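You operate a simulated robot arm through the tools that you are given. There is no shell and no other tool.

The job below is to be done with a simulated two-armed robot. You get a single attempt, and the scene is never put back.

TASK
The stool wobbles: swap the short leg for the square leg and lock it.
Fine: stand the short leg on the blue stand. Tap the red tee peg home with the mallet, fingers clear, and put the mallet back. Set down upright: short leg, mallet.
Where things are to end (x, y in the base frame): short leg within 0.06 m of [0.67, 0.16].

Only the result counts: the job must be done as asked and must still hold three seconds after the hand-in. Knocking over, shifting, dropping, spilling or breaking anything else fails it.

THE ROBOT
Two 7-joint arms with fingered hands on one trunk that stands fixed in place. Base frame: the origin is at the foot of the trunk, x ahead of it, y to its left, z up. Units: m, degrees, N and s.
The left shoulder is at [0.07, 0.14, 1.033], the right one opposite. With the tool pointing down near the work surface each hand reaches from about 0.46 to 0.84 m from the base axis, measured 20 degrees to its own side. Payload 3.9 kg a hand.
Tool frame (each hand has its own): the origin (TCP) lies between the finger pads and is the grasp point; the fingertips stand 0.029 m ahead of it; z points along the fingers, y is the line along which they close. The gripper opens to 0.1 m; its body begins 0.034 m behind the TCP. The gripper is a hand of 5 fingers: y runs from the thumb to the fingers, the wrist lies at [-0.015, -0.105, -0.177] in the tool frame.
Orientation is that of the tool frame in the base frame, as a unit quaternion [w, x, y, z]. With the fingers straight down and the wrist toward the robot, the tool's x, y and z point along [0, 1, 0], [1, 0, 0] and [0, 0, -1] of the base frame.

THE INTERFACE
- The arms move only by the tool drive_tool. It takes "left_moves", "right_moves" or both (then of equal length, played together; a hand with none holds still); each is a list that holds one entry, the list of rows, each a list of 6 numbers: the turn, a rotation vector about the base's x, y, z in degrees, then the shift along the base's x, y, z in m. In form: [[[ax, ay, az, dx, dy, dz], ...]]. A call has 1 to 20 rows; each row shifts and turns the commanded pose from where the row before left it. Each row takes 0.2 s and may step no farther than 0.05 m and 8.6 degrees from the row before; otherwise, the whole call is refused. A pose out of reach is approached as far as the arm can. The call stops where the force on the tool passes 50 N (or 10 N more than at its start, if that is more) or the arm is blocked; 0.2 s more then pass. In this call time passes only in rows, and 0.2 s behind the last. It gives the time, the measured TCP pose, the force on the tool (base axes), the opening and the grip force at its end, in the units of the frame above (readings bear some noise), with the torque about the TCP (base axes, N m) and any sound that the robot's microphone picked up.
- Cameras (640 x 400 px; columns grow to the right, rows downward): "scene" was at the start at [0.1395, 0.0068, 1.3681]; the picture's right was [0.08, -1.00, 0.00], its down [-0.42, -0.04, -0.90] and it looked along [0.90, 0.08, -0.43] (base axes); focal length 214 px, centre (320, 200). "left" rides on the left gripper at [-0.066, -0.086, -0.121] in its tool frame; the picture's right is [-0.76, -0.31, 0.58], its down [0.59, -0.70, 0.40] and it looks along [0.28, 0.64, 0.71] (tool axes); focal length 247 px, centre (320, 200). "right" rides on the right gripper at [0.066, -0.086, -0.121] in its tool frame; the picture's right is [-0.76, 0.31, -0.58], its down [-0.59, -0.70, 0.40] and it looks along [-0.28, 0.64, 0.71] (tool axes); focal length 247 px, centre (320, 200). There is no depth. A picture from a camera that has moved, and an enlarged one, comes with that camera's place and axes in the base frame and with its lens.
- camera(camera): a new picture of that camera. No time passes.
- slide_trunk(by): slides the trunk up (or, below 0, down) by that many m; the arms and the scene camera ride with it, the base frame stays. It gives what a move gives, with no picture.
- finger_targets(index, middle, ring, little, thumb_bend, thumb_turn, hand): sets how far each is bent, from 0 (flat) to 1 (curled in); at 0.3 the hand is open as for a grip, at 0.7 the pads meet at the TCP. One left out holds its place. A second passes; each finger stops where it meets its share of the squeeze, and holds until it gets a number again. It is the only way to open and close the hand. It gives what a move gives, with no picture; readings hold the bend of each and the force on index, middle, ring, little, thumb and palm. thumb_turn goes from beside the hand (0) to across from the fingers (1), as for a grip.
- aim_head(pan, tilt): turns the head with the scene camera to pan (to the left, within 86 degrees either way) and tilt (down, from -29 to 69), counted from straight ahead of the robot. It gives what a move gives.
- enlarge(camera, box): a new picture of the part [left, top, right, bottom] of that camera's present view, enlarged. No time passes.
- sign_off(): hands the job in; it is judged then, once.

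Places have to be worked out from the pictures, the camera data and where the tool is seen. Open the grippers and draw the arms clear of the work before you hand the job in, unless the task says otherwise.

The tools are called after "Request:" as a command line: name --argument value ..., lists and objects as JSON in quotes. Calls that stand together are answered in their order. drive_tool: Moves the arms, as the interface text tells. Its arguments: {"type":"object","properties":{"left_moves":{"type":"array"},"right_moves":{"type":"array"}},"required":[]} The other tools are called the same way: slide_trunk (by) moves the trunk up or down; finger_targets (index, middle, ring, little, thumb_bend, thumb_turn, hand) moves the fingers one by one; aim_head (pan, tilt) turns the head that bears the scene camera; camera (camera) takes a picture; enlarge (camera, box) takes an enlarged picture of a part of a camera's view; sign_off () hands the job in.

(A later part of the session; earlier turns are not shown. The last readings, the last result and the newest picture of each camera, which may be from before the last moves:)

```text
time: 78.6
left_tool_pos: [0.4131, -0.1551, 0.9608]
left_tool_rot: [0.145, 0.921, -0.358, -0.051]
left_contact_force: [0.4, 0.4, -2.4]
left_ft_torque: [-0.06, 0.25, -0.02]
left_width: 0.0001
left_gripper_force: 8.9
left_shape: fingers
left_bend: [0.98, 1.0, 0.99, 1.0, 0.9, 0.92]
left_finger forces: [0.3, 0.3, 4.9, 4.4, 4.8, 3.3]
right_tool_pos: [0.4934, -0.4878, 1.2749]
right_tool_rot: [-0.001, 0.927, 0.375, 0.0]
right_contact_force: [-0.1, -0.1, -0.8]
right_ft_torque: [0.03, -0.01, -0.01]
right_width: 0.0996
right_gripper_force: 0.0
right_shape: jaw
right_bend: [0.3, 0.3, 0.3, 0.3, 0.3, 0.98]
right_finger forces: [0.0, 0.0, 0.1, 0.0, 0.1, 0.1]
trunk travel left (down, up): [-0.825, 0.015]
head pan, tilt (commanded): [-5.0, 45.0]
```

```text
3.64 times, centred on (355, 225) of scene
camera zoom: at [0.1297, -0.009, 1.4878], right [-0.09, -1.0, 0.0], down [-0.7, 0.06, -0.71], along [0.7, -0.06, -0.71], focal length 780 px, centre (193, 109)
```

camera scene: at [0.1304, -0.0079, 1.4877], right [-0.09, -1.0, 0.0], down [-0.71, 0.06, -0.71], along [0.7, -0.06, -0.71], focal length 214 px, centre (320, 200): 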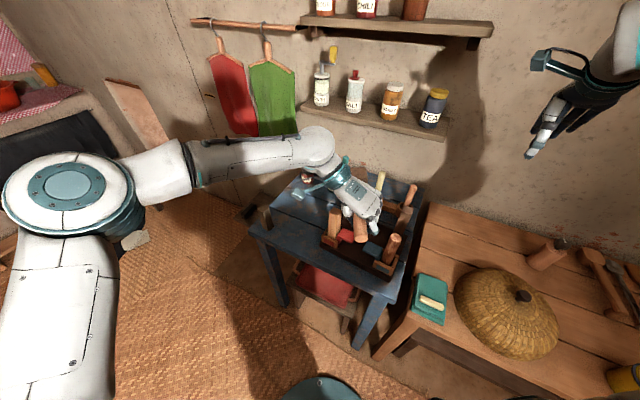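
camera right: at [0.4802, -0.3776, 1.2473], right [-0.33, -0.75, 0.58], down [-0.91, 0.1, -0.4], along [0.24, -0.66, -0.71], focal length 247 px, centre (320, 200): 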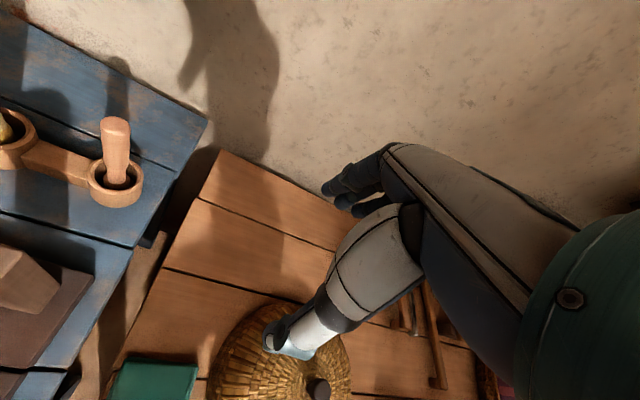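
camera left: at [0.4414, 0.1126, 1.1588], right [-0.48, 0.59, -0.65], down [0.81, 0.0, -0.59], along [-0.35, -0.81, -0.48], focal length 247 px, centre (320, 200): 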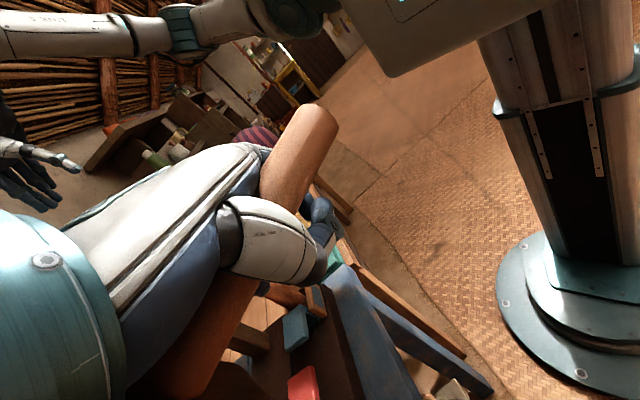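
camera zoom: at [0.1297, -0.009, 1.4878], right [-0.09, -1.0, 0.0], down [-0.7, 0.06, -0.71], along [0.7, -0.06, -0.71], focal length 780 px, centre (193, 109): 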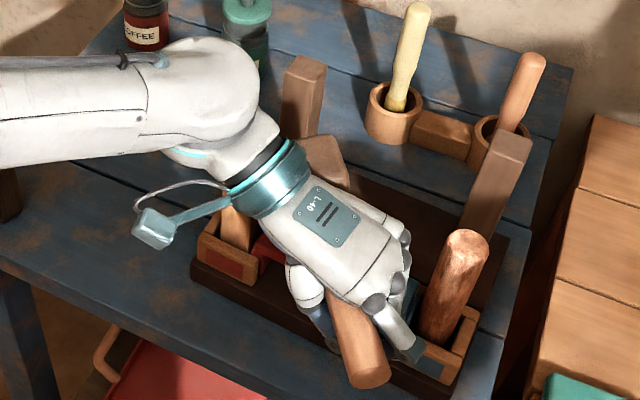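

The pose matches the earlier strike position. I tap quickly and rebound upward.

Request:
drive_tool --left_moves '[[[0, 0, 0, 0, 0, -0.02], [0, 0, 0, 0, 0, -0.021], [0, 0, 0, 0, 0, 0.03]]]'

Request:
drive_tool --left_moves '[[[0, 0, 0, 0, 0, 0.04], [0, 0, 0, 0, 0, 0.04], [0, 0, 0, 0, 0, 0.03], [0, 0, 0, 0, 0.045, 0], [0, 0, 0, 0, 0.045, 0], [0, 0, 0, 0, 0.045, 0.01], [0, 0, 0, 0, 0.04, 0.01]]]'

Request:
enlarge --camera "scene" --box '[315, 200, 375, 260]'

Request:
camera --camera "scene"

```text
time: 79.4
left_tool_pos: [0.4131, -0.153, 0.9501]
left_tool_rot: [0.147, 0.921, -0.357, -0.051]
left_contact_force: [0.3, -0.2, -2.5]
left_ft_torque: [-0.04, 0.23, 0.02]
left_width: 0.0001
left_gripper_force: 8.6
left_shape: fingers
left_bend: [0.98, 1.0, 0.99, 1.0, 0.9, 0.92]
left_finger forces: [0.4, 0.5, 4.8, 4.3, 4.8, 2.9]
right_tool_pos: [0.4918, -0.486, 1.2773]
right_tool_rot: [0.0, 0.927, 0.375, 0.0]
right_contact_force: [0.4, -0.2, -0.2]
right_ft_torque: [-0.02, -0.02, -0.01]
right_width: 0.0998
right_gripper_force: 0.1
right_shape: jaw
right_bend: [0.3, 0.3, 0.3, 0.3, 0.3, 0.98]
right_finger forces: [0.0, 0.0, 0.0, 0.1, 0.0, 0.0]
trunk travel left (down, up): [-0.825, 0.015]
head pan, tilt (commanded): [-5.0, 45.0]
```

```text
time: 81.0
left_tool_pos: [0.4111, 0.0253, 1.0818]
left_tool_rot: [0.147, 0.921, -0.358, -0.05]
left_contact_force: [-0.4, -0.2, -2.9]
left_ft_torque: [-0.06, 0.21, 0.04]
left_width: 0.0
left_gripper_force: 8.8
left_shape: fingers
left_bend: [0.98, 1.0, 0.99, 1.0, 0.9, 0.92]
left_finger forces: [0.6, 0.4, 4.8, 4.1, 4.7, 2.8]
right_tool_pos: [0.492, -0.4855, 1.2769]
right_tool_rot: [0.001, 0.927, 0.374, 0.001]
right_contact_force: [-0.5, 0.0, 0.4]
right_ft_torque: [-0.05, -0.02, 0.02]
right_width: 0.0996
right_gripper_force: 0.1
right_shape: jaw
right_bend: [0.3, 0.3, 0.3, 0.3, 0.3, 0.98]
right_finger forces: [0.1, 0.1, 0.0, 0.1, 0.1, 0.0]
trunk travel left (down, up): [-0.825, 0.015]
head pan, tilt (commanded): [-5.0, 45.0]
```

```text
6.67 times, centred on (345, 230) of scene
camera zoom: at [0.1285, -0.0054, 1.4879], right [-0.09, -1.0, 0.0], down [-0.7, 0.06, -0.71], along [0.7, -0.06, -0.71], focal length 1430 px, centre (153, 0)
```

zoom: 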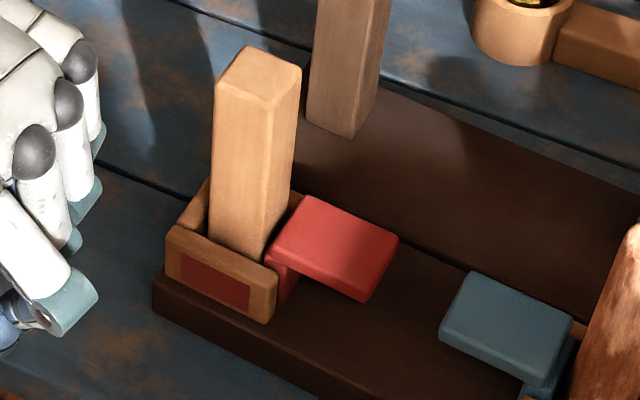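

```text
taken
camera scene: at [0.1285, -0.0054, 1.4879], right [-0.09, -1.0, 0.0], down [-0.7, 0.06, -0.71], along [0.7, -0.06, -0.71], focal length 214 px, centre (320, 200)
```

scene: 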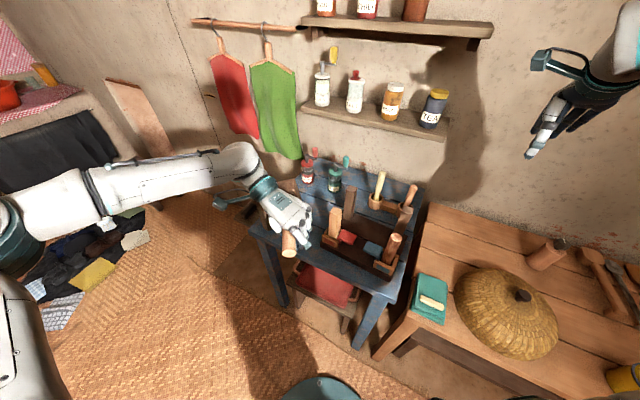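

The peg is unchanged by the extra tap, so it is firmly home, and the square leg stands locked. Now the mallet goes back: I turn it back about the vertical (about 102°) while carrying it high over to the open part of the table.

Request:
drive_tool --left_moves '[[[-0.33, 0.34, 8.48, 0.0278, -0.0067, 0.006], [-0.33, 0.34, 8.48, 0.0278, -0.0067, 0.006], [-0.33, 0.34, 8.48, 0.0278, -0.0067, 0.006], [-0.33, 0.34, 8.48, 0.0278, -0.0067, 0.006], [-0.33, 0.34, 8.48, 0.0278, -0.0067, 0.006], [-0.33, 0.34, 8.48, 0.0278, -0.0067, 0.0], [-0.33, 0.34, 8.48, 0.0278, -0.0067, 0.0], [-0.33, 0.34, 8.48, 0.0278, -0.0067, 0.0], [-0.33, 0.34, 8.48, 0.0278, -0.0067, 0.0], [-0.33, 0.34, 8.48, 0.0278, -0.0067, 0.0], [-0.33, 0.34, 8.48, 0.0278, -0.0067, 0.0], [-0.33, 0.34, 8.48, 0.0278, -0.0067, 0.0]]]'

Request:
camera --camera "scene"

Request:
enlarge --camera "scene" --box '[270, 100, 390, 220]'

Request:
camera --camera "left"

```text
time: 83.6
left_tool_pos: [0.7475, -0.0599, 1.1111]
left_tool_rot: [0.169, 0.851, 0.493, 0.063]
left_contact_force: [0.0, 0.1, -2.8]
left_ft_torque: [-0.19, -0.08, 0.02]
left_width: 0.0003
left_gripper_force: 8.6
left_shape: fingers
left_bend: [0.98, 1.0, 0.99, 1.0, 0.9, 0.92]
left_finger forces: [0.7, 0.4, 4.8, 4.4, 4.3, 2.5]
right_tool_pos: [0.4924, -0.4883, 1.2758]
right_tool_rot: [-0.001, 0.927, 0.374, 0.0]
right_contact_force: [-0.2, -1.2, 0.8]
right_ft_torque: [-0.01, 0.01, -0.01]
right_width: 0.1
right_gripper_force: 0.0
right_shape: jaw
right_bend: [0.3, 0.3, 0.3, 0.3, 0.3, 0.98]
right_finger forces: [0.0, 0.0, 0.1, 0.0, 0.0, 0.1]
trunk travel left (down, up): [-0.825, 0.015]
head pan, tilt (commanded): [-5.0, 45.0]
```

```text
taken
camera scene: at [0.1299, -0.0102, 1.4877], right [-0.09, -1.0, 0.0], down [-0.7, 0.06, -0.71], along [0.7, -0.06, -0.71], focal length 214 px, centre (320, 200)
```

scene: 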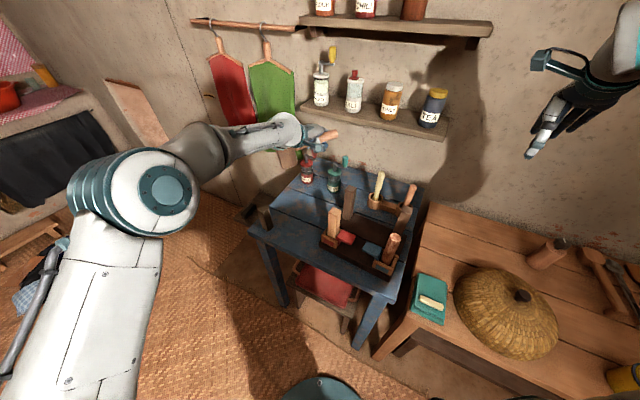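

```text
3.33 times, centred on (330, 160) of scene
camera zoom: at [0.1299, -0.0102, 1.4877], right [-0.09, -1.0, 0.0], down [-0.7, 0.06, -0.71], along [0.7, -0.06, -0.71], focal length 715 px, centre (287, 333)
```

zoom: 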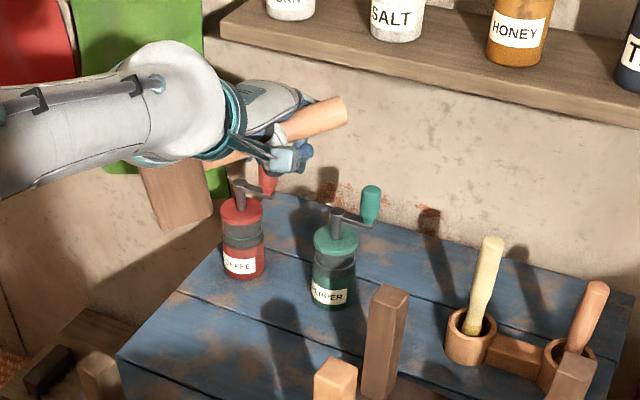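

```text
taken
camera left: at [0.6102, -0.0491, 1.1966], right [-0.47, -0.64, -0.6], down [-0.17, 0.74, -0.65], along [0.86, -0.21, -0.46], focal length 247 px, centre (320, 200)
```

left: 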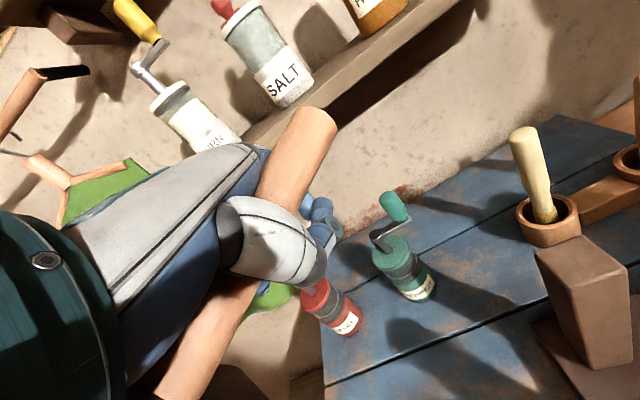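

The mallet pose checks out against both cameras: head about (0.717, 0.044), handle end up 15°. I lower it over the clear middle of the table.

Request:
drive_tool --left_moves '[[[0, 0, 0, -0.001, 0.002, -0.04], [0, 0, 0, -0.001, 0.002, -0.04], [0, 0, 0, 0, 0.001, -0.04], [0, 0, 0, 0, 0, -0.04], [0, 0, 0, 0, 0, -0.04], [0, 0, 0, 0, 0, -0.03]]]'

Request:
enlarge --camera "scene" --box '[260, 130, 390, 240]'

Request:
camera --camera "left"

```text
time: 85.0
left_tool_pos: [0.7445, -0.0538, 0.8806]
left_tool_rot: [0.17, 0.851, 0.492, 0.064]
left_contact_force: [0.1, 0.0, -1.9]
left_ft_torque: [-0.28, -0.07, -0.05]
left_width: 0.0002
left_gripper_force: 8.2
left_shape: fingers
left_bend: [0.98, 1.0, 0.99, 1.0, 0.9, 0.92]
left_finger forces: [0.9, 0.5, 4.7, 4.4, 4.1, 2.5]
right_tool_pos: [0.4941, -0.4869, 1.2766]
right_tool_rot: [0.0, 0.927, 0.375, -0.001]
right_contact_force: [0.9, 0.5, -0.5]
right_ft_torque: [-0.02, 0.0, -0.01]
right_width: 0.0997
right_gripper_force: 0.1
right_shape: jaw
right_bend: [0.3, 0.3, 0.3, 0.3, 0.3, 0.98]
right_finger forces: [0.1, 0.1, 0.1, 0.0, 0.0, 0.0]
trunk travel left (down, up): [-0.825, 0.015]
head pan, tilt (commanded): [-5.0, 45.0]
```

```text
3.64 times, centred on (325, 185) of scene
camera zoom: at [0.13, -0.0077, 1.4878], right [-0.09, -1.0, 0.0], down [-0.7, 0.06, -0.71], along [0.7, -0.06, -0.71], focal length 780 px, centre (302, 254)
```

zoom: 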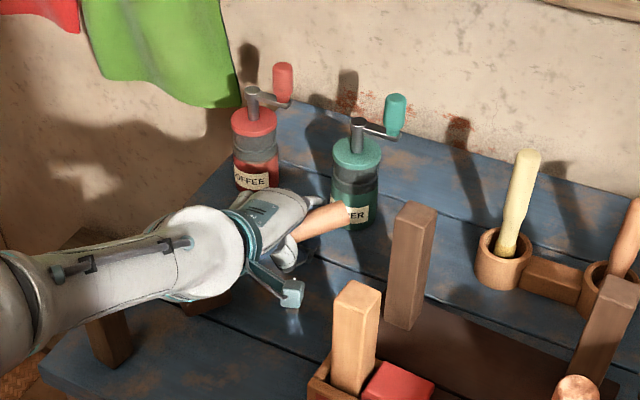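

```text
taken
camera left: at [0.6086, -0.0412, 0.9664], right [-0.47, -0.64, -0.6], down [-0.17, 0.74, -0.66], along [0.86, -0.21, -0.46], focal length 247 px, centre (320, 200)
```

left: 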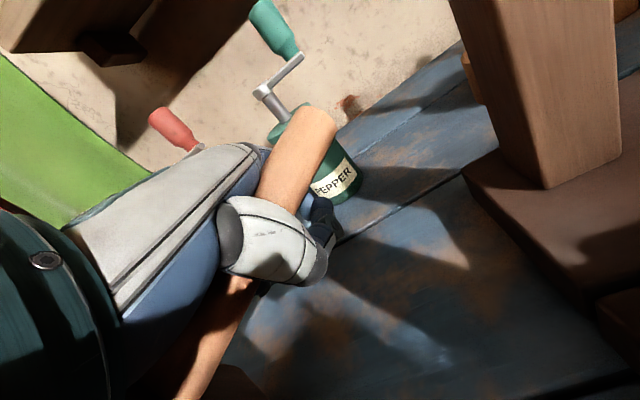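

The forearm passes close above the short leg here. Before lowering further I zoom in on that gap.

Request:
enlarge --camera "scene" --box '[255, 180, 325, 230]'

Request:
camera --camera "scene"

```text
8.00 times, centred on (290, 205) of scene
camera zoom: at [0.13, -0.0077, 1.4878], right [-0.09, -1.0, 0.0], down [-0.7, 0.06, -0.71], along [0.7, -0.06, -0.71], focal length 1716 px, centre (560, 160)
```

zoom: 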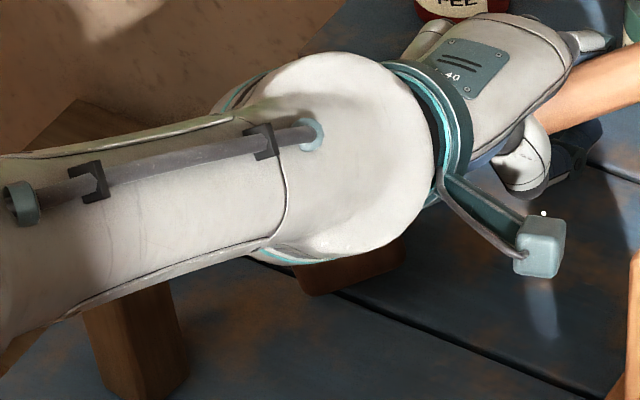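

```text
taken
camera scene: at [0.13, -0.0077, 1.4878], right [-0.09, -1.0, 0.0], down [-0.7, 0.06, -0.71], along [0.7, -0.06, -0.71], focal length 214 px, centre (320, 200)
```

scene: 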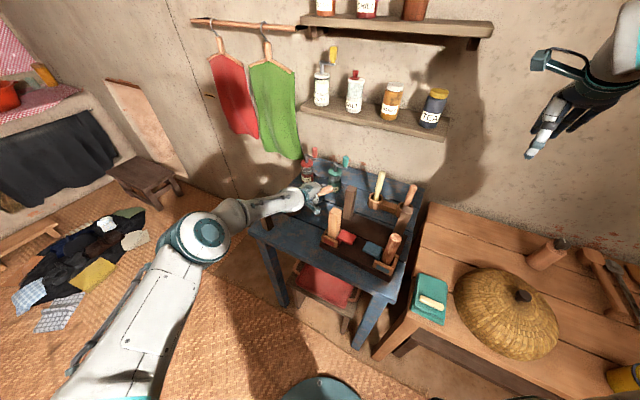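

The elbow is at about (0.43, 0.21, 1.1), so the forearm is over 10 cm to the side of the short leg and only hides it in view. I lower until the mallet head touches the table.

Request:
drive_tool --left_moves '[[[0, 0, 0, 0, 0, -0.01], [0, 0, 0, 0, 0, -0.006], [0, 0, 0, 0, 0, -0.003]]]'

```text
time: 85.8
left_tool_pos: [0.7449, -0.0536, 0.8622]
left_tool_rot: [0.17, 0.852, 0.492, 0.063]
left_contact_force: [0.0, -0.1, -2.8]
left_ft_torque: [-0.21, -0.08, -0.01]
left_width: 0.0002
left_gripper_force: 8.5
left_shape: fingers
left_bend: [0.98, 1.0, 0.99, 1.0, 0.9, 0.92]
left_finger forces: [0.9, 0.5, 4.6, 4.2, 4.2, 2.5]
right_tool_pos: [0.4934, -0.4879, 1.2764]
right_tool_rot: [0.0, 0.927, 0.374, 0.001]
right_contact_force: [-0.3, 0.0, -0.2]
right_ft_torque: [0.01, -0.02, -0.01]
right_width: 0.1
right_gripper_force: 0.1
right_shape: jaw
right_bend: [0.3, 0.3, 0.3, 0.3, 0.3, 0.98]
right_finger forces: [0.1, 0.1, 0.1, 0.0, 0.1, 0.0]
trunk travel left (down, up): [-0.825, 0.015]
head pan, tilt (commanded): [-5.0, 45.0]
```

No contact yet at TCP z=0.862, so I continue in small steps.

Request:
drive_tool --left_moves '[[[0, 0, 0, 0, 0, -0.003], [0, 0, 0, 0, 0, -0.003], [0, 0, 0, 0, 0, -0.002]]]'

```text
time: 86.6
left_tool_pos: [0.7444, -0.0539, 0.8565]
left_tool_rot: [0.171, 0.851, 0.492, 0.066]
left_contact_force: [0.6, -2.2, 8.5]
left_ft_torque: [1.13, 0.64, 0.2]
left_width: 0.0
left_gripper_force: 7.0
left_shape: fingers
left_bend: [0.98, 1.0, 0.99, 1.0, 0.9, 0.92]
left_finger forces: [0.3, 0.5, 4.5, 4.0, 3.9, 1.3]
right_tool_pos: [0.4913, -0.4876, 1.2764]
right_tool_rot: [0.0, 0.927, 0.375, 0.0]
right_contact_force: [-0.2, 0.3, 0.0]
right_ft_torque: [-0.02, 0.0, -0.02]
right_width: 0.0997
right_gripper_force: 0.1
right_shape: jaw
right_bend: [0.3, 0.3, 0.3, 0.3, 0.3, 0.98]
right_finger forces: [0.0, 0.0, 0.0, 0.0, 0.0, 0.1]
trunk travel left (down, up): [-0.825, 0.015]
head pan, tilt (commanded): [-5.0, 45.0]
```

Contact: 11 N at the near-left corner of the head, so the mallet stands on its lower edge with the handle supported by the fingers. I now loosen the grip gradually so the fingers lower the handle gently.

Request:
finger_targets --hand "left" --index 0.93 --middle 0.93 --ring 0.93 --little 0.93 --thumb_bend 0.84

Request:
enlarge --camera "scene" --box '[270, 160, 370, 230]'

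Request:
camera --camera "left"

```text
time: 87.6
left_tool_pos: [0.7452, -0.0546, 0.8528]
left_tool_rot: [0.17, 0.852, 0.492, 0.063]
left_contact_force: [0.6, -0.6, -1.7]
left_ft_torque: [-0.04, -0.03, -0.01]
left_width: 0.0002
left_gripper_force: 0.4
left_shape: fingers
left_bend: [0.91, 0.93, 0.92, 0.93, 0.81, 0.94]
left_finger forces: [0.1, 0.1, 0.1, 0.1, 0.6, 0.0]
right_tool_pos: [0.4932, -0.4868, 1.2769]
right_tool_rot: [-0.001, 0.927, 0.374, 0.0]
right_contact_force: [-0.4, 0.3, 0.3]
right_ft_torque: [0.0, 0.04, -0.02]
right_width: 0.0997
right_gripper_force: 0.0
right_shape: jaw
right_bend: [0.3, 0.3, 0.3, 0.3, 0.3, 0.98]
right_finger forces: [0.0, 0.1, 0.0, 0.0, 0.0, 0.0]
trunk travel left (down, up): [-0.825, 0.015]
head pan, tilt (commanded): [-5.0, 45.0]
```

```text
5.71 times, centred on (320, 195) of scene
camera zoom: at [0.1289, -0.0079, 1.4878], right [-0.09, -1.0, 0.0], down [-0.7, 0.06, -0.71], along [0.7, -0.06, -0.71], focal length 1226 px, centre (320, 229)
```

zoom: 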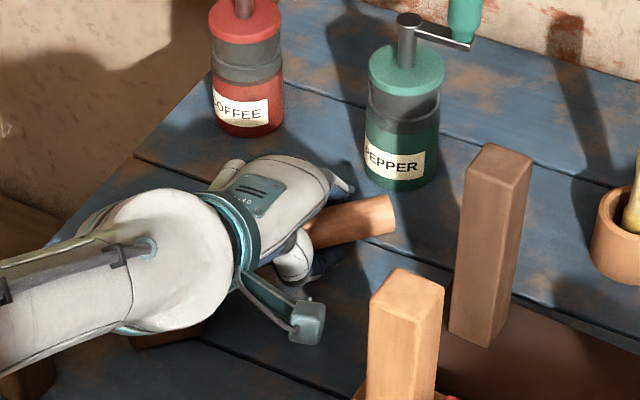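

```text
taken
camera left: at [0.6074, -0.0421, 0.9395], right [-0.48, -0.64, -0.6], down [-0.17, 0.74, -0.66], along [0.86, -0.21, -0.46], focal length 247 px, centre (320, 200)
```

left: 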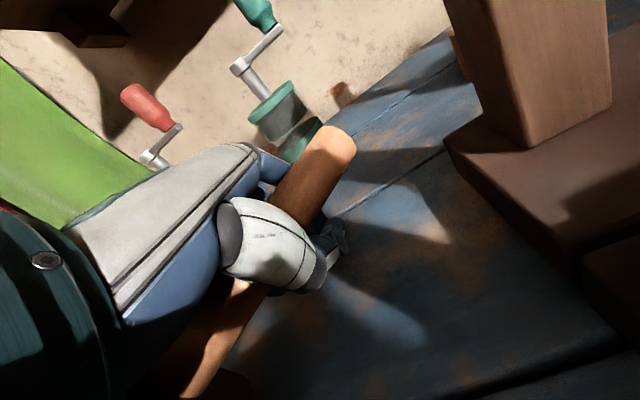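

The handle came down gently (end now at z≈0.887, about 8° pitch) and the grip forces are near zero. I loosen a bit more.

Request:
finger_targets --hand "left" --index 0.87 --middle 0.87 --ring 0.87 --little 0.87 --thumb_bend 0.78

Request:
enlarge --camera "scene" --box '[270, 160, 370, 230]'

Request:
camera --camera "left"

```text
time: 88.6
left_tool_pos: [0.744, -0.0542, 0.8545]
left_tool_rot: [0.17, 0.851, 0.492, 0.064]
left_contact_force: [0.4, -0.5, 0.3]
left_ft_torque: [-0.01, -0.01, 0.05]
left_width: 0.0
left_gripper_force: 1.0
left_shape: fingers
left_bend: [0.85, 0.87, 0.86, 0.87, 0.75, 0.94]
left_finger forces: [0.9, 0.1, 0.0, 0.0, 1.0, 0.0]
right_tool_pos: [0.4927, -0.4861, 1.2768]
right_tool_rot: [-0.001, 0.927, 0.374, 0.0]
right_contact_force: [-0.1, 0.1, -0.3]
right_ft_torque: [0.03, 0.02, 0.03]
right_width: 0.0998
right_gripper_force: 0.1
right_shape: jaw
right_bend: [0.3, 0.3, 0.3, 0.3, 0.3, 0.98]
right_finger forces: [0.0, 0.0, 0.1, 0.1, 0.0, 0.0]
trunk travel left (down, up): [-0.825, 0.015]
head pan, tilt (commanded): [-5.0, 45.0]
```

```text
5.71 times, centred on (320, 195) of scene
camera zoom: at [0.1287, -0.008, 1.4879], right [-0.09, -1.0, 0.0], down [-0.7, 0.06, -0.71], along [0.7, -0.06, -0.71], focal length 1226 px, centre (320, 229)
```

zoom: 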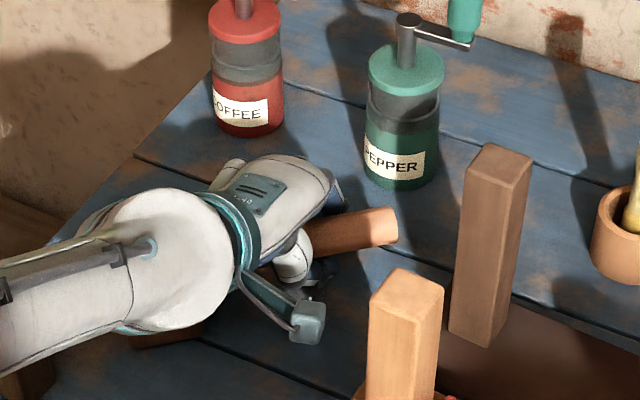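

```text
taken
camera left: at [0.6074, -0.0424, 0.9398], right [-0.48, -0.64, -0.6], down [-0.17, 0.74, -0.66], along [0.86, -0.21, -0.46], focal length 247 px, centre (320, 200)
```

left: 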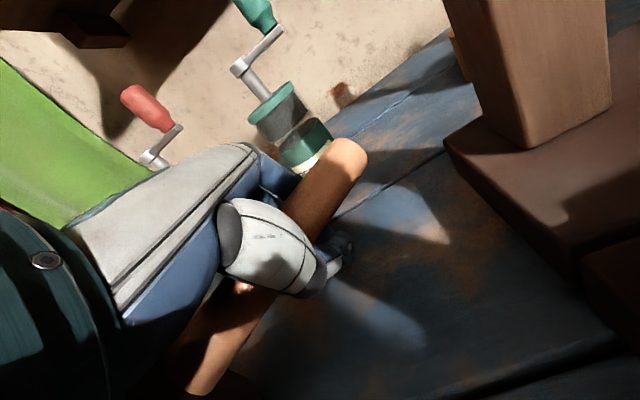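

The handle end is now at z≈0.871, nearly level. I loosen further in another small step.

Request:
finger_targets --hand "left" --index 0.8 --middle 0.8 --ring 0.8 --little 0.8 --thumb_bend 0.73

Request:
enlarge --camera "scene" --box '[270, 160, 370, 230]'

Request:
camera --camera "left"

```text
time: 89.6
left_tool_pos: [0.7444, -0.0547, 0.8536]
left_tool_rot: [0.17, 0.851, 0.492, 0.064]
left_contact_force: [0.1, -0.3, -0.3]
left_ft_torque: [0.01, -0.04, 0.12]
left_width: 0.0
left_gripper_force: 3.5
left_shape: fingers
left_bend: [0.79, 0.8, 0.8, 0.8, 0.71, 0.95]
left_finger forces: [3.2, 0.1, 0.1, 0.0, 4.0, 0.0]
right_tool_pos: [0.4925, -0.4873, 1.277]
right_tool_rot: [0.0, 0.927, 0.374, 0.0]
right_contact_force: [0.1, -0.9, -0.5]
right_ft_torque: [0.02, -0.02, 0.01]
right_width: 0.0999
right_gripper_force: 0.0
right_shape: jaw
right_bend: [0.3, 0.3, 0.3, 0.3, 0.3, 0.98]
right_finger forces: [0.0, 0.1, 0.0, 0.1, 0.1, 0.0]
trunk travel left (down, up): [-0.825, 0.015]
head pan, tilt (commanded): [-5.0, 45.0]
```

```text
5.71 times, centred on (320, 195) of scene
camera zoom: at [0.1286, -0.008, 1.4879], right [-0.09, -1.0, 0.0], down [-0.7, 0.06, -0.71], along [0.7, -0.06, -0.71], focal length 1226 px, centre (320, 229)
```

zoom: 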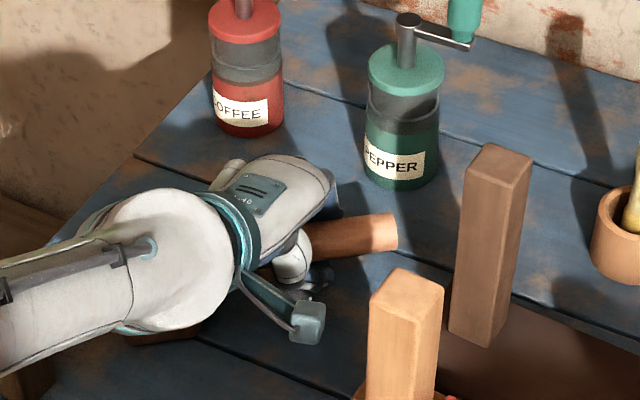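

```text
taken
camera left: at [0.6073, -0.0424, 0.9398], right [-0.48, -0.64, -0.6], down [-0.17, 0.74, -0.66], along [0.86, -0.21, -0.46], focal length 247 px, centre (320, 200)
```

left: 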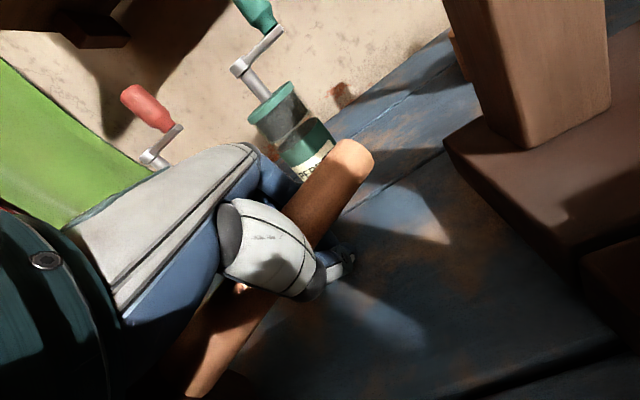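

The handle is level now, so the head stands flat. I open the fingers further while easing the thumb only slightly, since it is close to the table.

Request:
finger_targets --hand "left" --index 0.65 --middle 0.65 --ring 0.65 --little 0.65 --thumb_bend 0.68

Request:
camera --camera "left"

Request:
enlarge --camera "scene" --box '[270, 160, 370, 230]'

```text
time: 90.6
left_tool_pos: [0.7451, -0.0539, 0.8533]
left_tool_rot: [0.169, 0.851, 0.492, 0.064]
left_contact_force: [-1.5, 0.2, 0.8]
left_ft_torque: [-0.03, -0.04, 0.06]
left_width: 0.0109
left_gripper_force: 2.3
left_shape: fingers
left_bend: [0.64, 0.65, 0.65, 0.65, 0.68, 0.97]
left_finger forces: [1.6, 0.1, 0.0, 0.1, 3.1, 0.0]
right_tool_pos: [0.4934, -0.4877, 1.2762]
right_tool_rot: [0.001, 0.927, 0.375, 0.0]
right_contact_force: [0.6, -0.4, 1.4]
right_ft_torque: [0.0, -0.03, 0.01]
right_width: 0.0998
right_gripper_force: 0.0
right_shape: jaw
right_bend: [0.3, 0.3, 0.3, 0.3, 0.3, 0.98]
right_finger forces: [0.0, 0.0, 0.0, 0.1, 0.1, 0.0]
trunk travel left (down, up): [-0.825, 0.015]
head pan, tilt (commanded): [-5.0, 45.0]
```

```text
taken
camera left: at [0.6072, -0.0423, 0.9399], right [-0.48, -0.64, -0.6], down [-0.17, 0.74, -0.66], along [0.86, -0.21, -0.46], focal length 247 px, centre (320, 200)
```

left: 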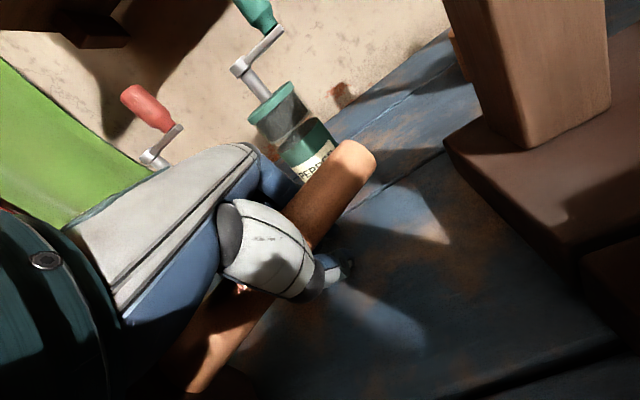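

```text
5.71 times, centred on (320, 195) of scene
camera zoom: at [0.1285, -0.008, 1.4879], right [-0.09, -1.0, 0.0], down [-0.7, 0.06, -0.71], along [0.7, -0.06, -0.71], focal length 1226 px, centre (320, 229)
```

zoom: 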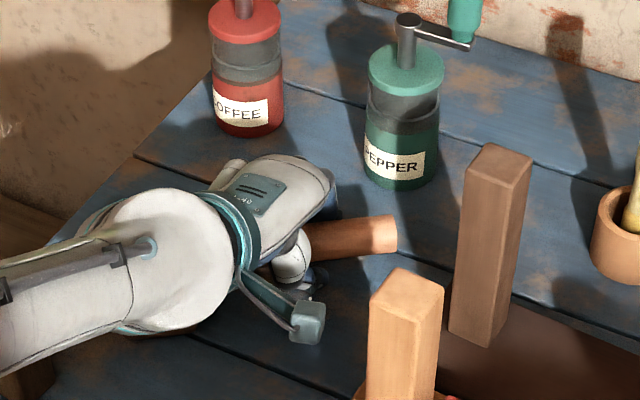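

The mallet stays put. I open the four fingers fully, leaving the thumb where it is.

Request:
finger_targets --hand "left" --index 0.35 --middle 0.35 --ring 0.35 --little 0.35

Request:
camera --camera "left"

Request:
enlarge --camera "scene" --box '[270, 160, 370, 230]'

```text
time: 91.6
left_tool_pos: [0.7452, -0.0532, 0.8529]
left_tool_rot: [0.17, 0.851, 0.492, 0.064]
left_contact_force: [-0.9, -0.1, 0.1]
left_ft_torque: [0.04, 0.0, 0.01]
left_width: 0.0459
left_gripper_force: 0.2
left_shape: fingers
left_bend: [0.35, 0.35, 0.35, 0.35, 0.68, 0.97]
left_finger forces: [0.0, 0.1, 0.0, 0.1, 0.4, 0.1]
right_tool_pos: [0.4914, -0.4881, 1.2781]
right_tool_rot: [0.0, 0.927, 0.374, 0.0]
right_contact_force: [-0.2, -0.8, -0.2]
right_ft_torque: [0.0, 0.02, 0.01]
right_width: 0.0998
right_gripper_force: 0.0
right_shape: jaw
right_bend: [0.3, 0.3, 0.3, 0.3, 0.3, 0.98]
right_finger forces: [0.0, 0.0, 0.0, 0.1, 0.0, 0.0]
trunk travel left (down, up): [-0.825, 0.015]
head pan, tilt (commanded): [-5.0, 45.0]
```

```text
taken
camera left: at [0.6073, -0.0423, 0.9398], right [-0.48, -0.64, -0.6], down [-0.17, 0.74, -0.66], along [0.86, -0.21, -0.46], focal length 247 px, centre (320, 200)
```

left: 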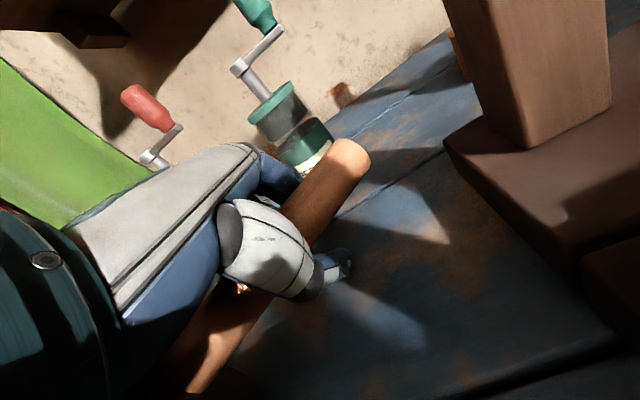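

```text
5.71 times, centred on (320, 195) of scene
camera zoom: at [0.1287, -0.008, 1.4879], right [-0.09, -1.0, 0.0], down [-0.7, 0.06, -0.71], along [0.7, -0.06, -0.71], focal length 1226 px, centre (320, 229)
```

zoom: 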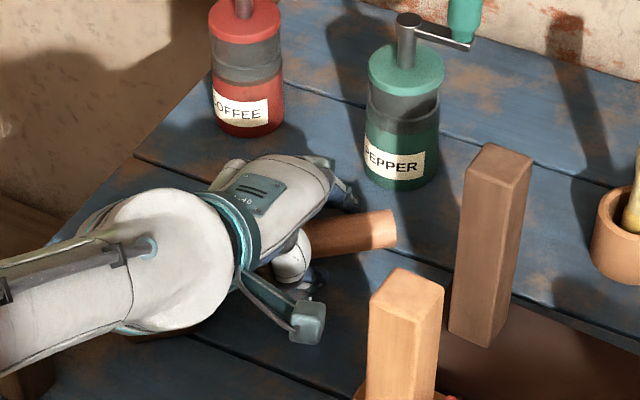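

The mallet now rests with only a light touch on the thumb. I ease the thumb open a bit.

Request:
finger_targets --hand "left" --thumb_bend 0.58

Request:
camera --camera "left"

Request:
enlarge --camera "scene" --box '[270, 160, 370, 230]'

```text
time: 92.6
left_tool_pos: [0.7445, -0.0542, 0.8548]
left_tool_rot: [0.17, 0.851, 0.492, 0.064]
left_contact_force: [1.1, 0.0, 7.9]
left_ft_torque: [-0.07, 0.01, 0.0]
left_width: 0.0498
left_gripper_force: 4.1
left_shape: fingers
left_bend: [0.35, 0.35, 0.35, 0.35, 0.62, 0.98]
left_finger forces: [0.0, 0.1, 0.1, 0.0, 7.7, 0.1]
right_tool_pos: [0.4919, -0.4865, 1.2763]
right_tool_rot: [-0.001, 0.927, 0.375, 0.0]
right_contact_force: [0.4, -0.3, -0.8]
right_ft_torque: [0.0, 0.0, 0.01]
right_width: 0.0999
right_gripper_force: 0.0
right_shape: jaw
right_bend: [0.3, 0.3, 0.3, 0.3, 0.3, 0.98]
right_finger forces: [0.0, 0.0, 0.0, 0.0, 0.0, 0.0]
trunk travel left (down, up): [-0.825, 0.015]
head pan, tilt (commanded): [-5.0, 45.0]
```

```text
taken
camera left: at [0.6068, -0.0423, 0.9407], right [-0.47, -0.64, -0.6], down [-0.16, 0.74, -0.66], along [0.86, -0.21, -0.46], focal length 247 px, centre (320, 200)
```

left: 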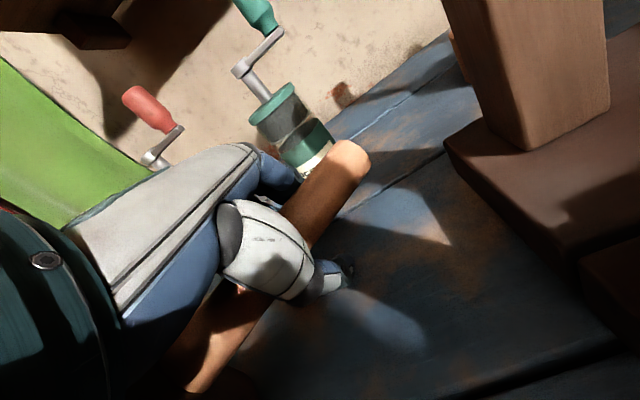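

```text
5.71 times, centred on (320, 195) of scene
camera zoom: at [0.1274, -0.008, 1.488], right [-0.09, -1.0, 0.0], down [-0.7, 0.06, -0.71], along [0.71, -0.06, -0.71], focal length 1226 px, centre (320, 229)
```

zoom: 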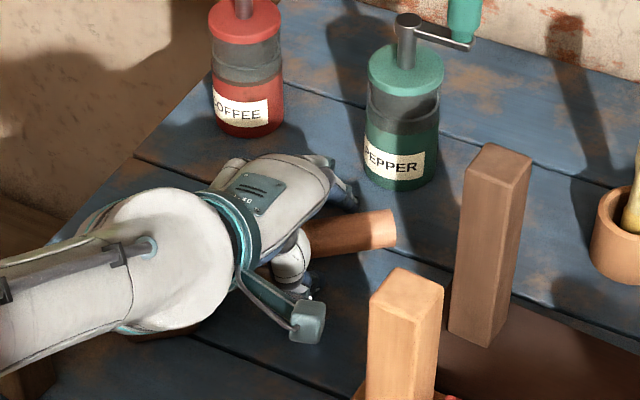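

The thumb tip is pressing the table and still partly under the handle. I open the fingers slightly more, then slide the hand sideways (toward the thumb side) about 2.7 cm so the thumb clears the handle before lifting.

Request:
finger_targets --hand "left" --index 0.28 --middle 0.28 --ring 0.28 --little 0.28 --thumb_bend 0.63

Request:
drive_tool --left_moves '[[[0, 0, 0, -0.006, 0.0035, 0.002], [0, 0, 0, -0.006, 0.0035, 0.001], [0, 0, 0, -0.006, 0.0035, 0.0]]]'

Request:
camera --camera "left"

Request:
enlarge --camera "scene" --box '[270, 160, 370, 230]'

```text
time: 93.6
left_tool_pos: [0.7427, -0.0538, 0.8544]
left_tool_rot: [0.17, 0.851, 0.493, 0.065]
left_contact_force: [-2.9, 1.6, 5.4]
left_ft_torque: [0.0, 0.12, -0.02]
left_width: 0.0575
left_gripper_force: 3.1
left_shape: fingers
left_bend: [0.28, 0.28, 0.28, 0.28, 0.65, 0.98]
left_finger forces: [0.0, 0.0, 0.0, 0.0, 5.5, 0.0]
right_tool_pos: [0.492, -0.4878, 1.2769]
right_tool_rot: [-0.001, 0.927, 0.375, 0.001]
right_contact_force: [1.1, 0.2, -0.3]
right_ft_torque: [0.03, 0.01, -0.03]
right_width: 0.1
right_gripper_force: 0.0
right_shape: jaw
right_bend: [0.3, 0.3, 0.3, 0.3, 0.3, 0.98]
right_finger forces: [0.0, 0.1, 0.1, 0.1, 0.0, 0.0]
trunk travel left (down, up): [-0.825, 0.015]
head pan, tilt (commanded): [-5.0, 45.0]
```

```text
time: 94.4
left_tool_pos: [0.7262, -0.0432, 0.8568]
left_tool_rot: [0.17, 0.851, 0.492, 0.064]
left_contact_force: [-0.2, -0.5, 0.5]
left_ft_torque: [-0.04, 0.01, 0.0]
left_width: 0.0601
left_gripper_force: 0.4
left_shape: fingers
left_bend: [0.28, 0.28, 0.28, 0.28, 0.63, 0.98]
left_finger forces: [0.1, 0.0, 0.0, 0.0, 0.8, 0.1]
right_tool_pos: [0.4933, -0.4871, 1.2763]
right_tool_rot: [0.0, 0.927, 0.375, 0.0]
right_contact_force: [-0.1, 0.1, 0.2]
right_ft_torque: [0.01, 0.01, -0.03]
right_width: 0.0999
right_gripper_force: 0.0
right_shape: jaw
right_bend: [0.3, 0.3, 0.3, 0.3, 0.3, 0.98]
right_finger forces: [0.1, 0.0, 0.0, 0.0, 0.1, 0.0]
trunk travel left (down, up): [-0.825, 0.015]
head pan, tilt (commanded): [-5.0, 45.0]
```

```text
taken
camera left: at [0.5888, -0.0319, 0.9427], right [-0.48, -0.64, -0.6], down [-0.16, 0.74, -0.65], along [0.86, -0.21, -0.46], focal length 247 px, centre (320, 200)
```

left: 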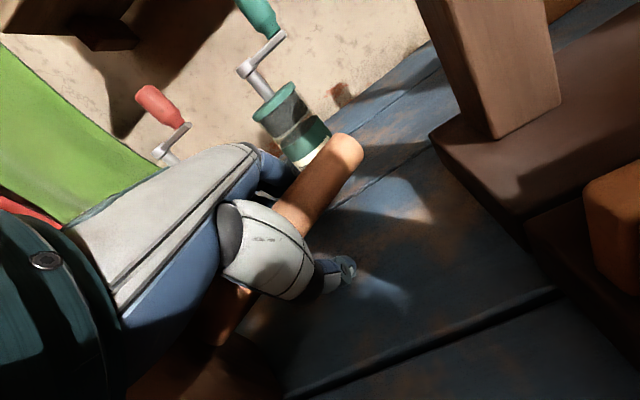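

```text
5.71 times, centred on (320, 195) of scene
camera zoom: at [0.1288, -0.0079, 1.4878], right [-0.09, -1.0, 0.0], down [-0.7, 0.06, -0.71], along [0.7, -0.06, -0.71], focal length 1226 px, centre (320, 229)
```

zoom: 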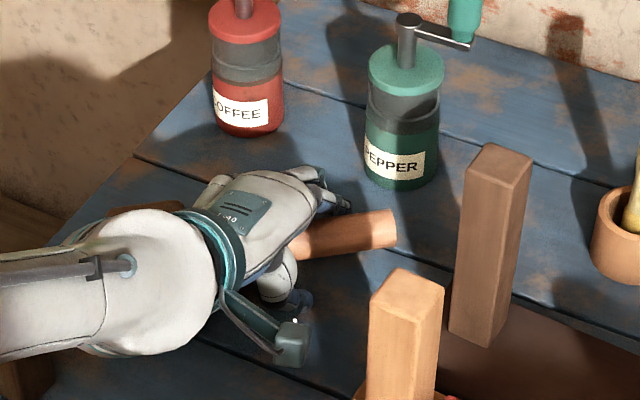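

The hand slid 2 cm while the mallet stayed still. I slide another 1.5 cm and then withdraw upward along the tool axis.

Request:
drive_tool --left_moves '[[[0, 0, 0, -0.0065, 0.0036, 0.0], [0, 0, 0, -0.0065, 0.0036, 0.0], [0, 0, 0, -0.004, 0.003, 0.012], [0, 0, 0, -0.005, 0.004, 0.018]]]'

Request:
camera --camera "left"

Request:
enlarge --camera "scene" --box '[270, 160, 370, 230]'

```text
time: 95.4
left_tool_pos: [0.7035, -0.029, 0.8873]
left_tool_rot: [0.17, 0.852, 0.492, 0.064]
left_contact_force: [0.2, 0.2, 0.1]
left_ft_torque: [0.03, 0.0, -0.02]
left_width: 0.0612
left_gripper_force: 0.1
left_shape: fingers
left_bend: [0.28, 0.28, 0.28, 0.28, 0.63, 0.98]
left_finger forces: [0.0, 0.1, 0.1, 0.1, 0.0, 0.0]
right_tool_pos: [0.4918, -0.4871, 1.277]
right_tool_rot: [-0.001, 0.927, 0.374, 0.0]
right_contact_force: [-0.5, -0.8, 0.3]
right_ft_torque: [-0.03, -0.02, 0.02]
right_width: 0.0996
right_gripper_force: 0.1
right_shape: jaw
right_bend: [0.3, 0.3, 0.3, 0.3, 0.3, 0.98]
right_finger forces: [0.1, 0.1, 0.1, 0.0, 0.0, 0.0]
trunk travel left (down, up): [-0.825, 0.015]
head pan, tilt (commanded): [-5.0, 45.0]
```

```text
taken
camera left: at [0.5667, -0.0173, 0.9733], right [-0.48, -0.64, -0.6], down [-0.17, 0.74, -0.66], along [0.86, -0.21, -0.46], focal length 247 px, centre (320, 200)
```

left: 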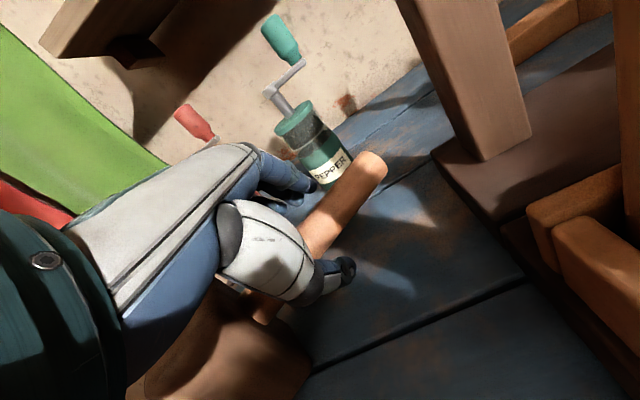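

```text
5.71 times, centred on (320, 195) of scene
camera zoom: at [0.1279, -0.008, 1.4879], right [-0.09, -1.0, 0.0], down [-0.7, 0.06, -0.71], along [0.7, -0.06, -0.71], focal length 1226 px, centre (320, 229)
```

zoom: 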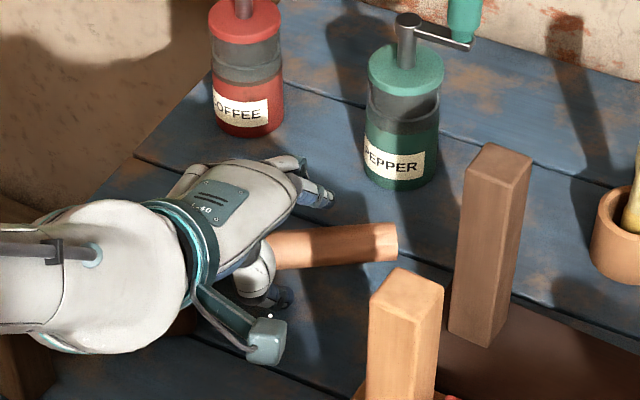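

The hand is free of the mallet, which stands by itself with the handle level. I continue withdrawing up and back.

Request:
drive_tool --left_moves '[[[0, 0, 0, -0.008, 0.005, 0.03], [0, 0, 0, -0.008, 0.005, 0.035], [0, 0, 0, -0.01, 0.005, 0.04], [0, 0, 0, -0.03, 0.01, 0.035], [0, 0, 0, -0.035, 0.02, 0.02]]]'

Request:
camera --camera "scene"

Request:
enlarge --camera "scene" --box '[260, 140, 380, 240]'

Request:
camera --camera "left"

```text
time: 96.6
left_tool_pos: [0.611, 0.017, 1.0485]
left_tool_rot: [0.171, 0.851, 0.492, 0.064]
left_contact_force: [0.3, 0.0, -0.5]
left_ft_torque: [0.02, 0.0, -0.01]
left_width: 0.0608
left_gripper_force: 0.1
left_shape: fingers
left_bend: [0.28, 0.28, 0.28, 0.28, 0.63, 0.98]
left_finger forces: [0.0, 0.0, 0.0, 0.0, 0.0, 0.0]
right_tool_pos: [0.4914, -0.4866, 1.2772]
right_tool_rot: [0.0, 0.927, 0.375, 0.001]
right_contact_force: [0.7, -0.6, -0.6]
right_ft_torque: [-0.01, -0.04, 0.05]
right_width: 0.0998
right_gripper_force: 0.0
right_shape: jaw
right_bend: [0.3, 0.3, 0.3, 0.3, 0.3, 0.98]
right_finger forces: [0.0, 0.1, 0.0, 0.0, 0.0, 0.0]
trunk travel left (down, up): [-0.825, 0.015]
head pan, tilt (commanded): [-5.0, 45.0]
```

```text
taken
camera scene: at [0.1267, -0.0066, 1.488], right [-0.09, -1.0, 0.0], down [-0.7, 0.06, -0.71], along [0.71, -0.06, -0.71], focal length 214 px, centre (320, 200)
```

scene: 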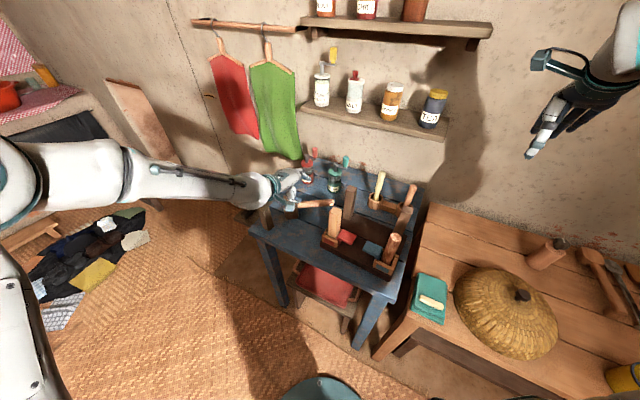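

```text
4.00 times, centred on (320, 190) of scene
camera zoom: at [0.1267, -0.0066, 1.488], right [-0.09, -1.0, 0.0], down [-0.7, 0.06, -0.71], along [0.71, -0.06, -0.71], focal length 858 px, centre (320, 240)
```

zoom: 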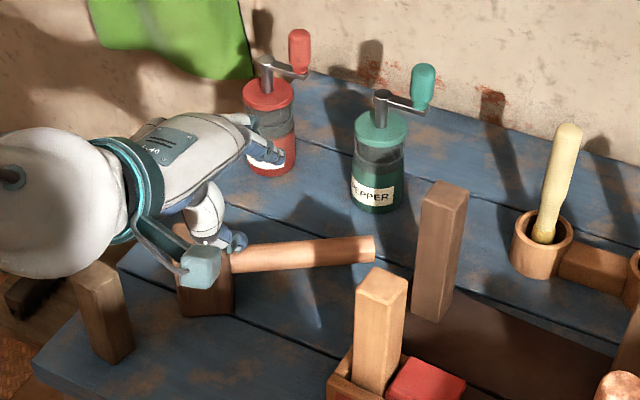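

```text
taken
camera left: at [0.4744, 0.0298, 1.1337], right [-0.48, -0.64, -0.6], down [-0.16, 0.74, -0.66], along [0.86, -0.21, -0.46], focal length 247 px, centre (320, 200)
```

left: 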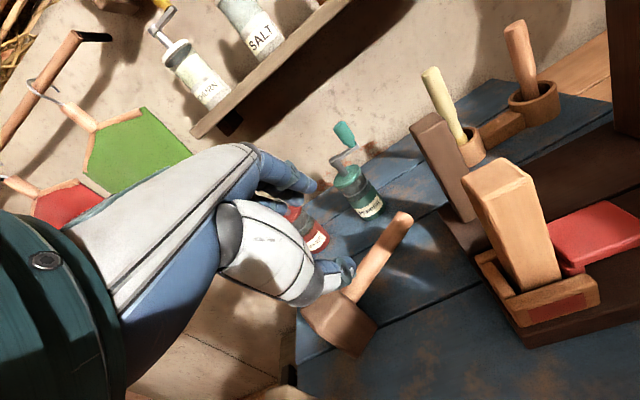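

The mallet stands upright but about 12 cm from its original spot, so I will re-grip it by the head and move it back exactly. First I raise the hand clear and bring the trunk down for reach, then measure its pose.

Request:
drive_tool --left_moves '[[[0, 0, 0, -0.01, 0.01, 0.045], [0, 0, 0, -0.01, 0.015, 0.045], [0, 0, 0, 0, 0.02, 0.045], [0, 0, 0, 0, 0.02, 0.045]]]'

Request:
slide_trunk --by -0.15

Request:
finger_targets --hand "left" --index 0.3 --middle 0.3 --ring 0.3 --little 0.3 --thumb_bend 0.3

Request:
camera --camera "scene"

Request:
camera --camera "left"

```text
time: 97.6
left_tool_pos: [0.5923, 0.0817, 1.2268]
left_tool_rot: [0.17, 0.851, 0.492, 0.063]
left_contact_force: [-0.3, 0.6, -0.8]
left_ft_torque: [-0.03, -0.04, 0.01]
left_width: 0.0608
left_gripper_force: 0.0
left_shape: fingers
left_bend: [0.28, 0.28, 0.28, 0.28, 0.63, 0.98]
left_finger forces: [0.0, 0.0, 0.0, 0.1, 0.1, 0.0]
right_tool_pos: [0.4913, -0.4859, 1.2774]
right_tool_rot: [0.001, 0.927, 0.374, 0.001]
right_contact_force: [0.0, 0.2, 0.6]
right_ft_torque: [-0.02, -0.03, -0.05]
right_width: 0.0998
right_gripper_force: 0.1
right_shape: jaw
right_bend: [0.3, 0.3, 0.3, 0.3, 0.3, 0.98]
right_finger forces: [0.0, 0.0, 0.1, 0.0, 0.0, 0.0]
trunk travel left (down, up): [-0.825, 0.015]
head pan, tilt (commanded): [-5.0, 45.0]
```

```text
time: 99.3
left_tool_pos: [0.5946, 0.0812, 1.0769]
left_tool_rot: [0.17, 0.852, 0.492, 0.063]
left_contact_force: [0.7, 0.2, -0.1]
left_ft_torque: [0.0, -0.02, 0.0]
left_width: 0.0609
left_gripper_force: 0.1
left_shape: fingers
left_bend: [0.28, 0.28, 0.28, 0.28, 0.63, 0.98]
left_finger forces: [0.1, 0.0, 0.0, 0.0, 0.0, 0.0]
right_tool_pos: [0.4924, -0.4882, 1.1263]
right_tool_rot: [0.0, 0.927, 0.374, 0.0]
right_contact_force: [0.6, 0.2, -0.4]
right_ft_torque: [0.0, 0.02, -0.01]
right_width: 0.0998
right_gripper_force: 0.0
right_shape: jaw
right_bend: [0.3, 0.3, 0.3, 0.3, 0.3, 0.98]
right_finger forces: [0.0, 0.0, 0.0, 0.0, 0.0, 0.0]
trunk travel left (down, up): [-0.675, 0.165]
head pan, tilt (commanded): [-5.0, 45.0]
```

```text
time: 100.3
left_tool_pos: [0.5945, 0.0816, 1.0769]
left_tool_rot: [0.17, 0.852, 0.492, 0.063]
left_contact_force: [-0.9, -0.5, 0.0]
left_ft_torque: [0.03, 0.0, -0.01]
left_width: 0.0986
left_gripper_force: 0.1
left_shape: fingers
left_bend: [0.3, 0.3, 0.3, 0.3, 0.3, 0.98]
left_finger forces: [0.0, 0.0, 0.0, 0.1, 0.0, 0.1]
right_tool_pos: [0.4919, -0.4884, 1.1266]
right_tool_rot: [0.0, 0.927, 0.374, 0.001]
right_contact_force: [0.9, -0.5, -0.3]
right_ft_torque: [0.0, -0.03, -0.01]
right_width: 0.0997
right_gripper_force: 0.1
right_shape: jaw
right_bend: [0.3, 0.3, 0.3, 0.3, 0.3, 0.98]
right_finger forces: [0.0, 0.0, 0.0, 0.1, 0.0, 0.0]
trunk travel left (down, up): [-0.675, 0.165]
head pan, tilt (commanded): [-5.0, 45.0]
```

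```text
taken
camera scene: at [0.1288, -0.008, 1.3379], right [-0.09, -1.0, 0.0], down [-0.7, 0.06, -0.71], along [0.7, -0.06, -0.71], focal length 214 px, centre (320, 200)
```

scene: 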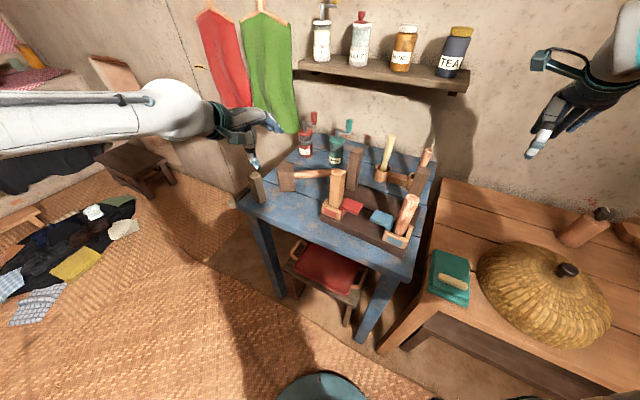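

```text
taken
camera left: at [0.4571, 0.0929, 1.1633], right [-0.48, -0.64, -0.6], down [-0.17, 0.74, -0.66], along [0.86, -0.21, -0.46], focal length 247 px, centre (320, 200)
```

left: 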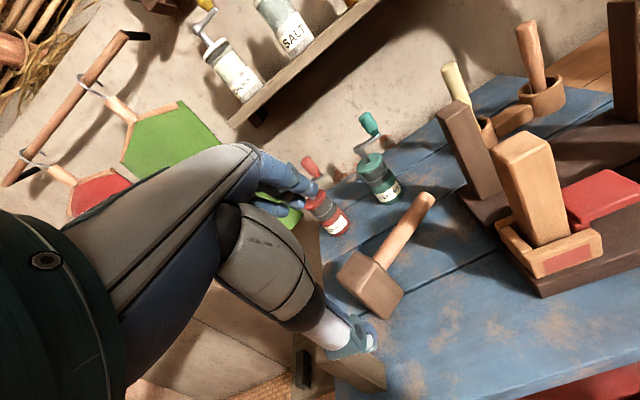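

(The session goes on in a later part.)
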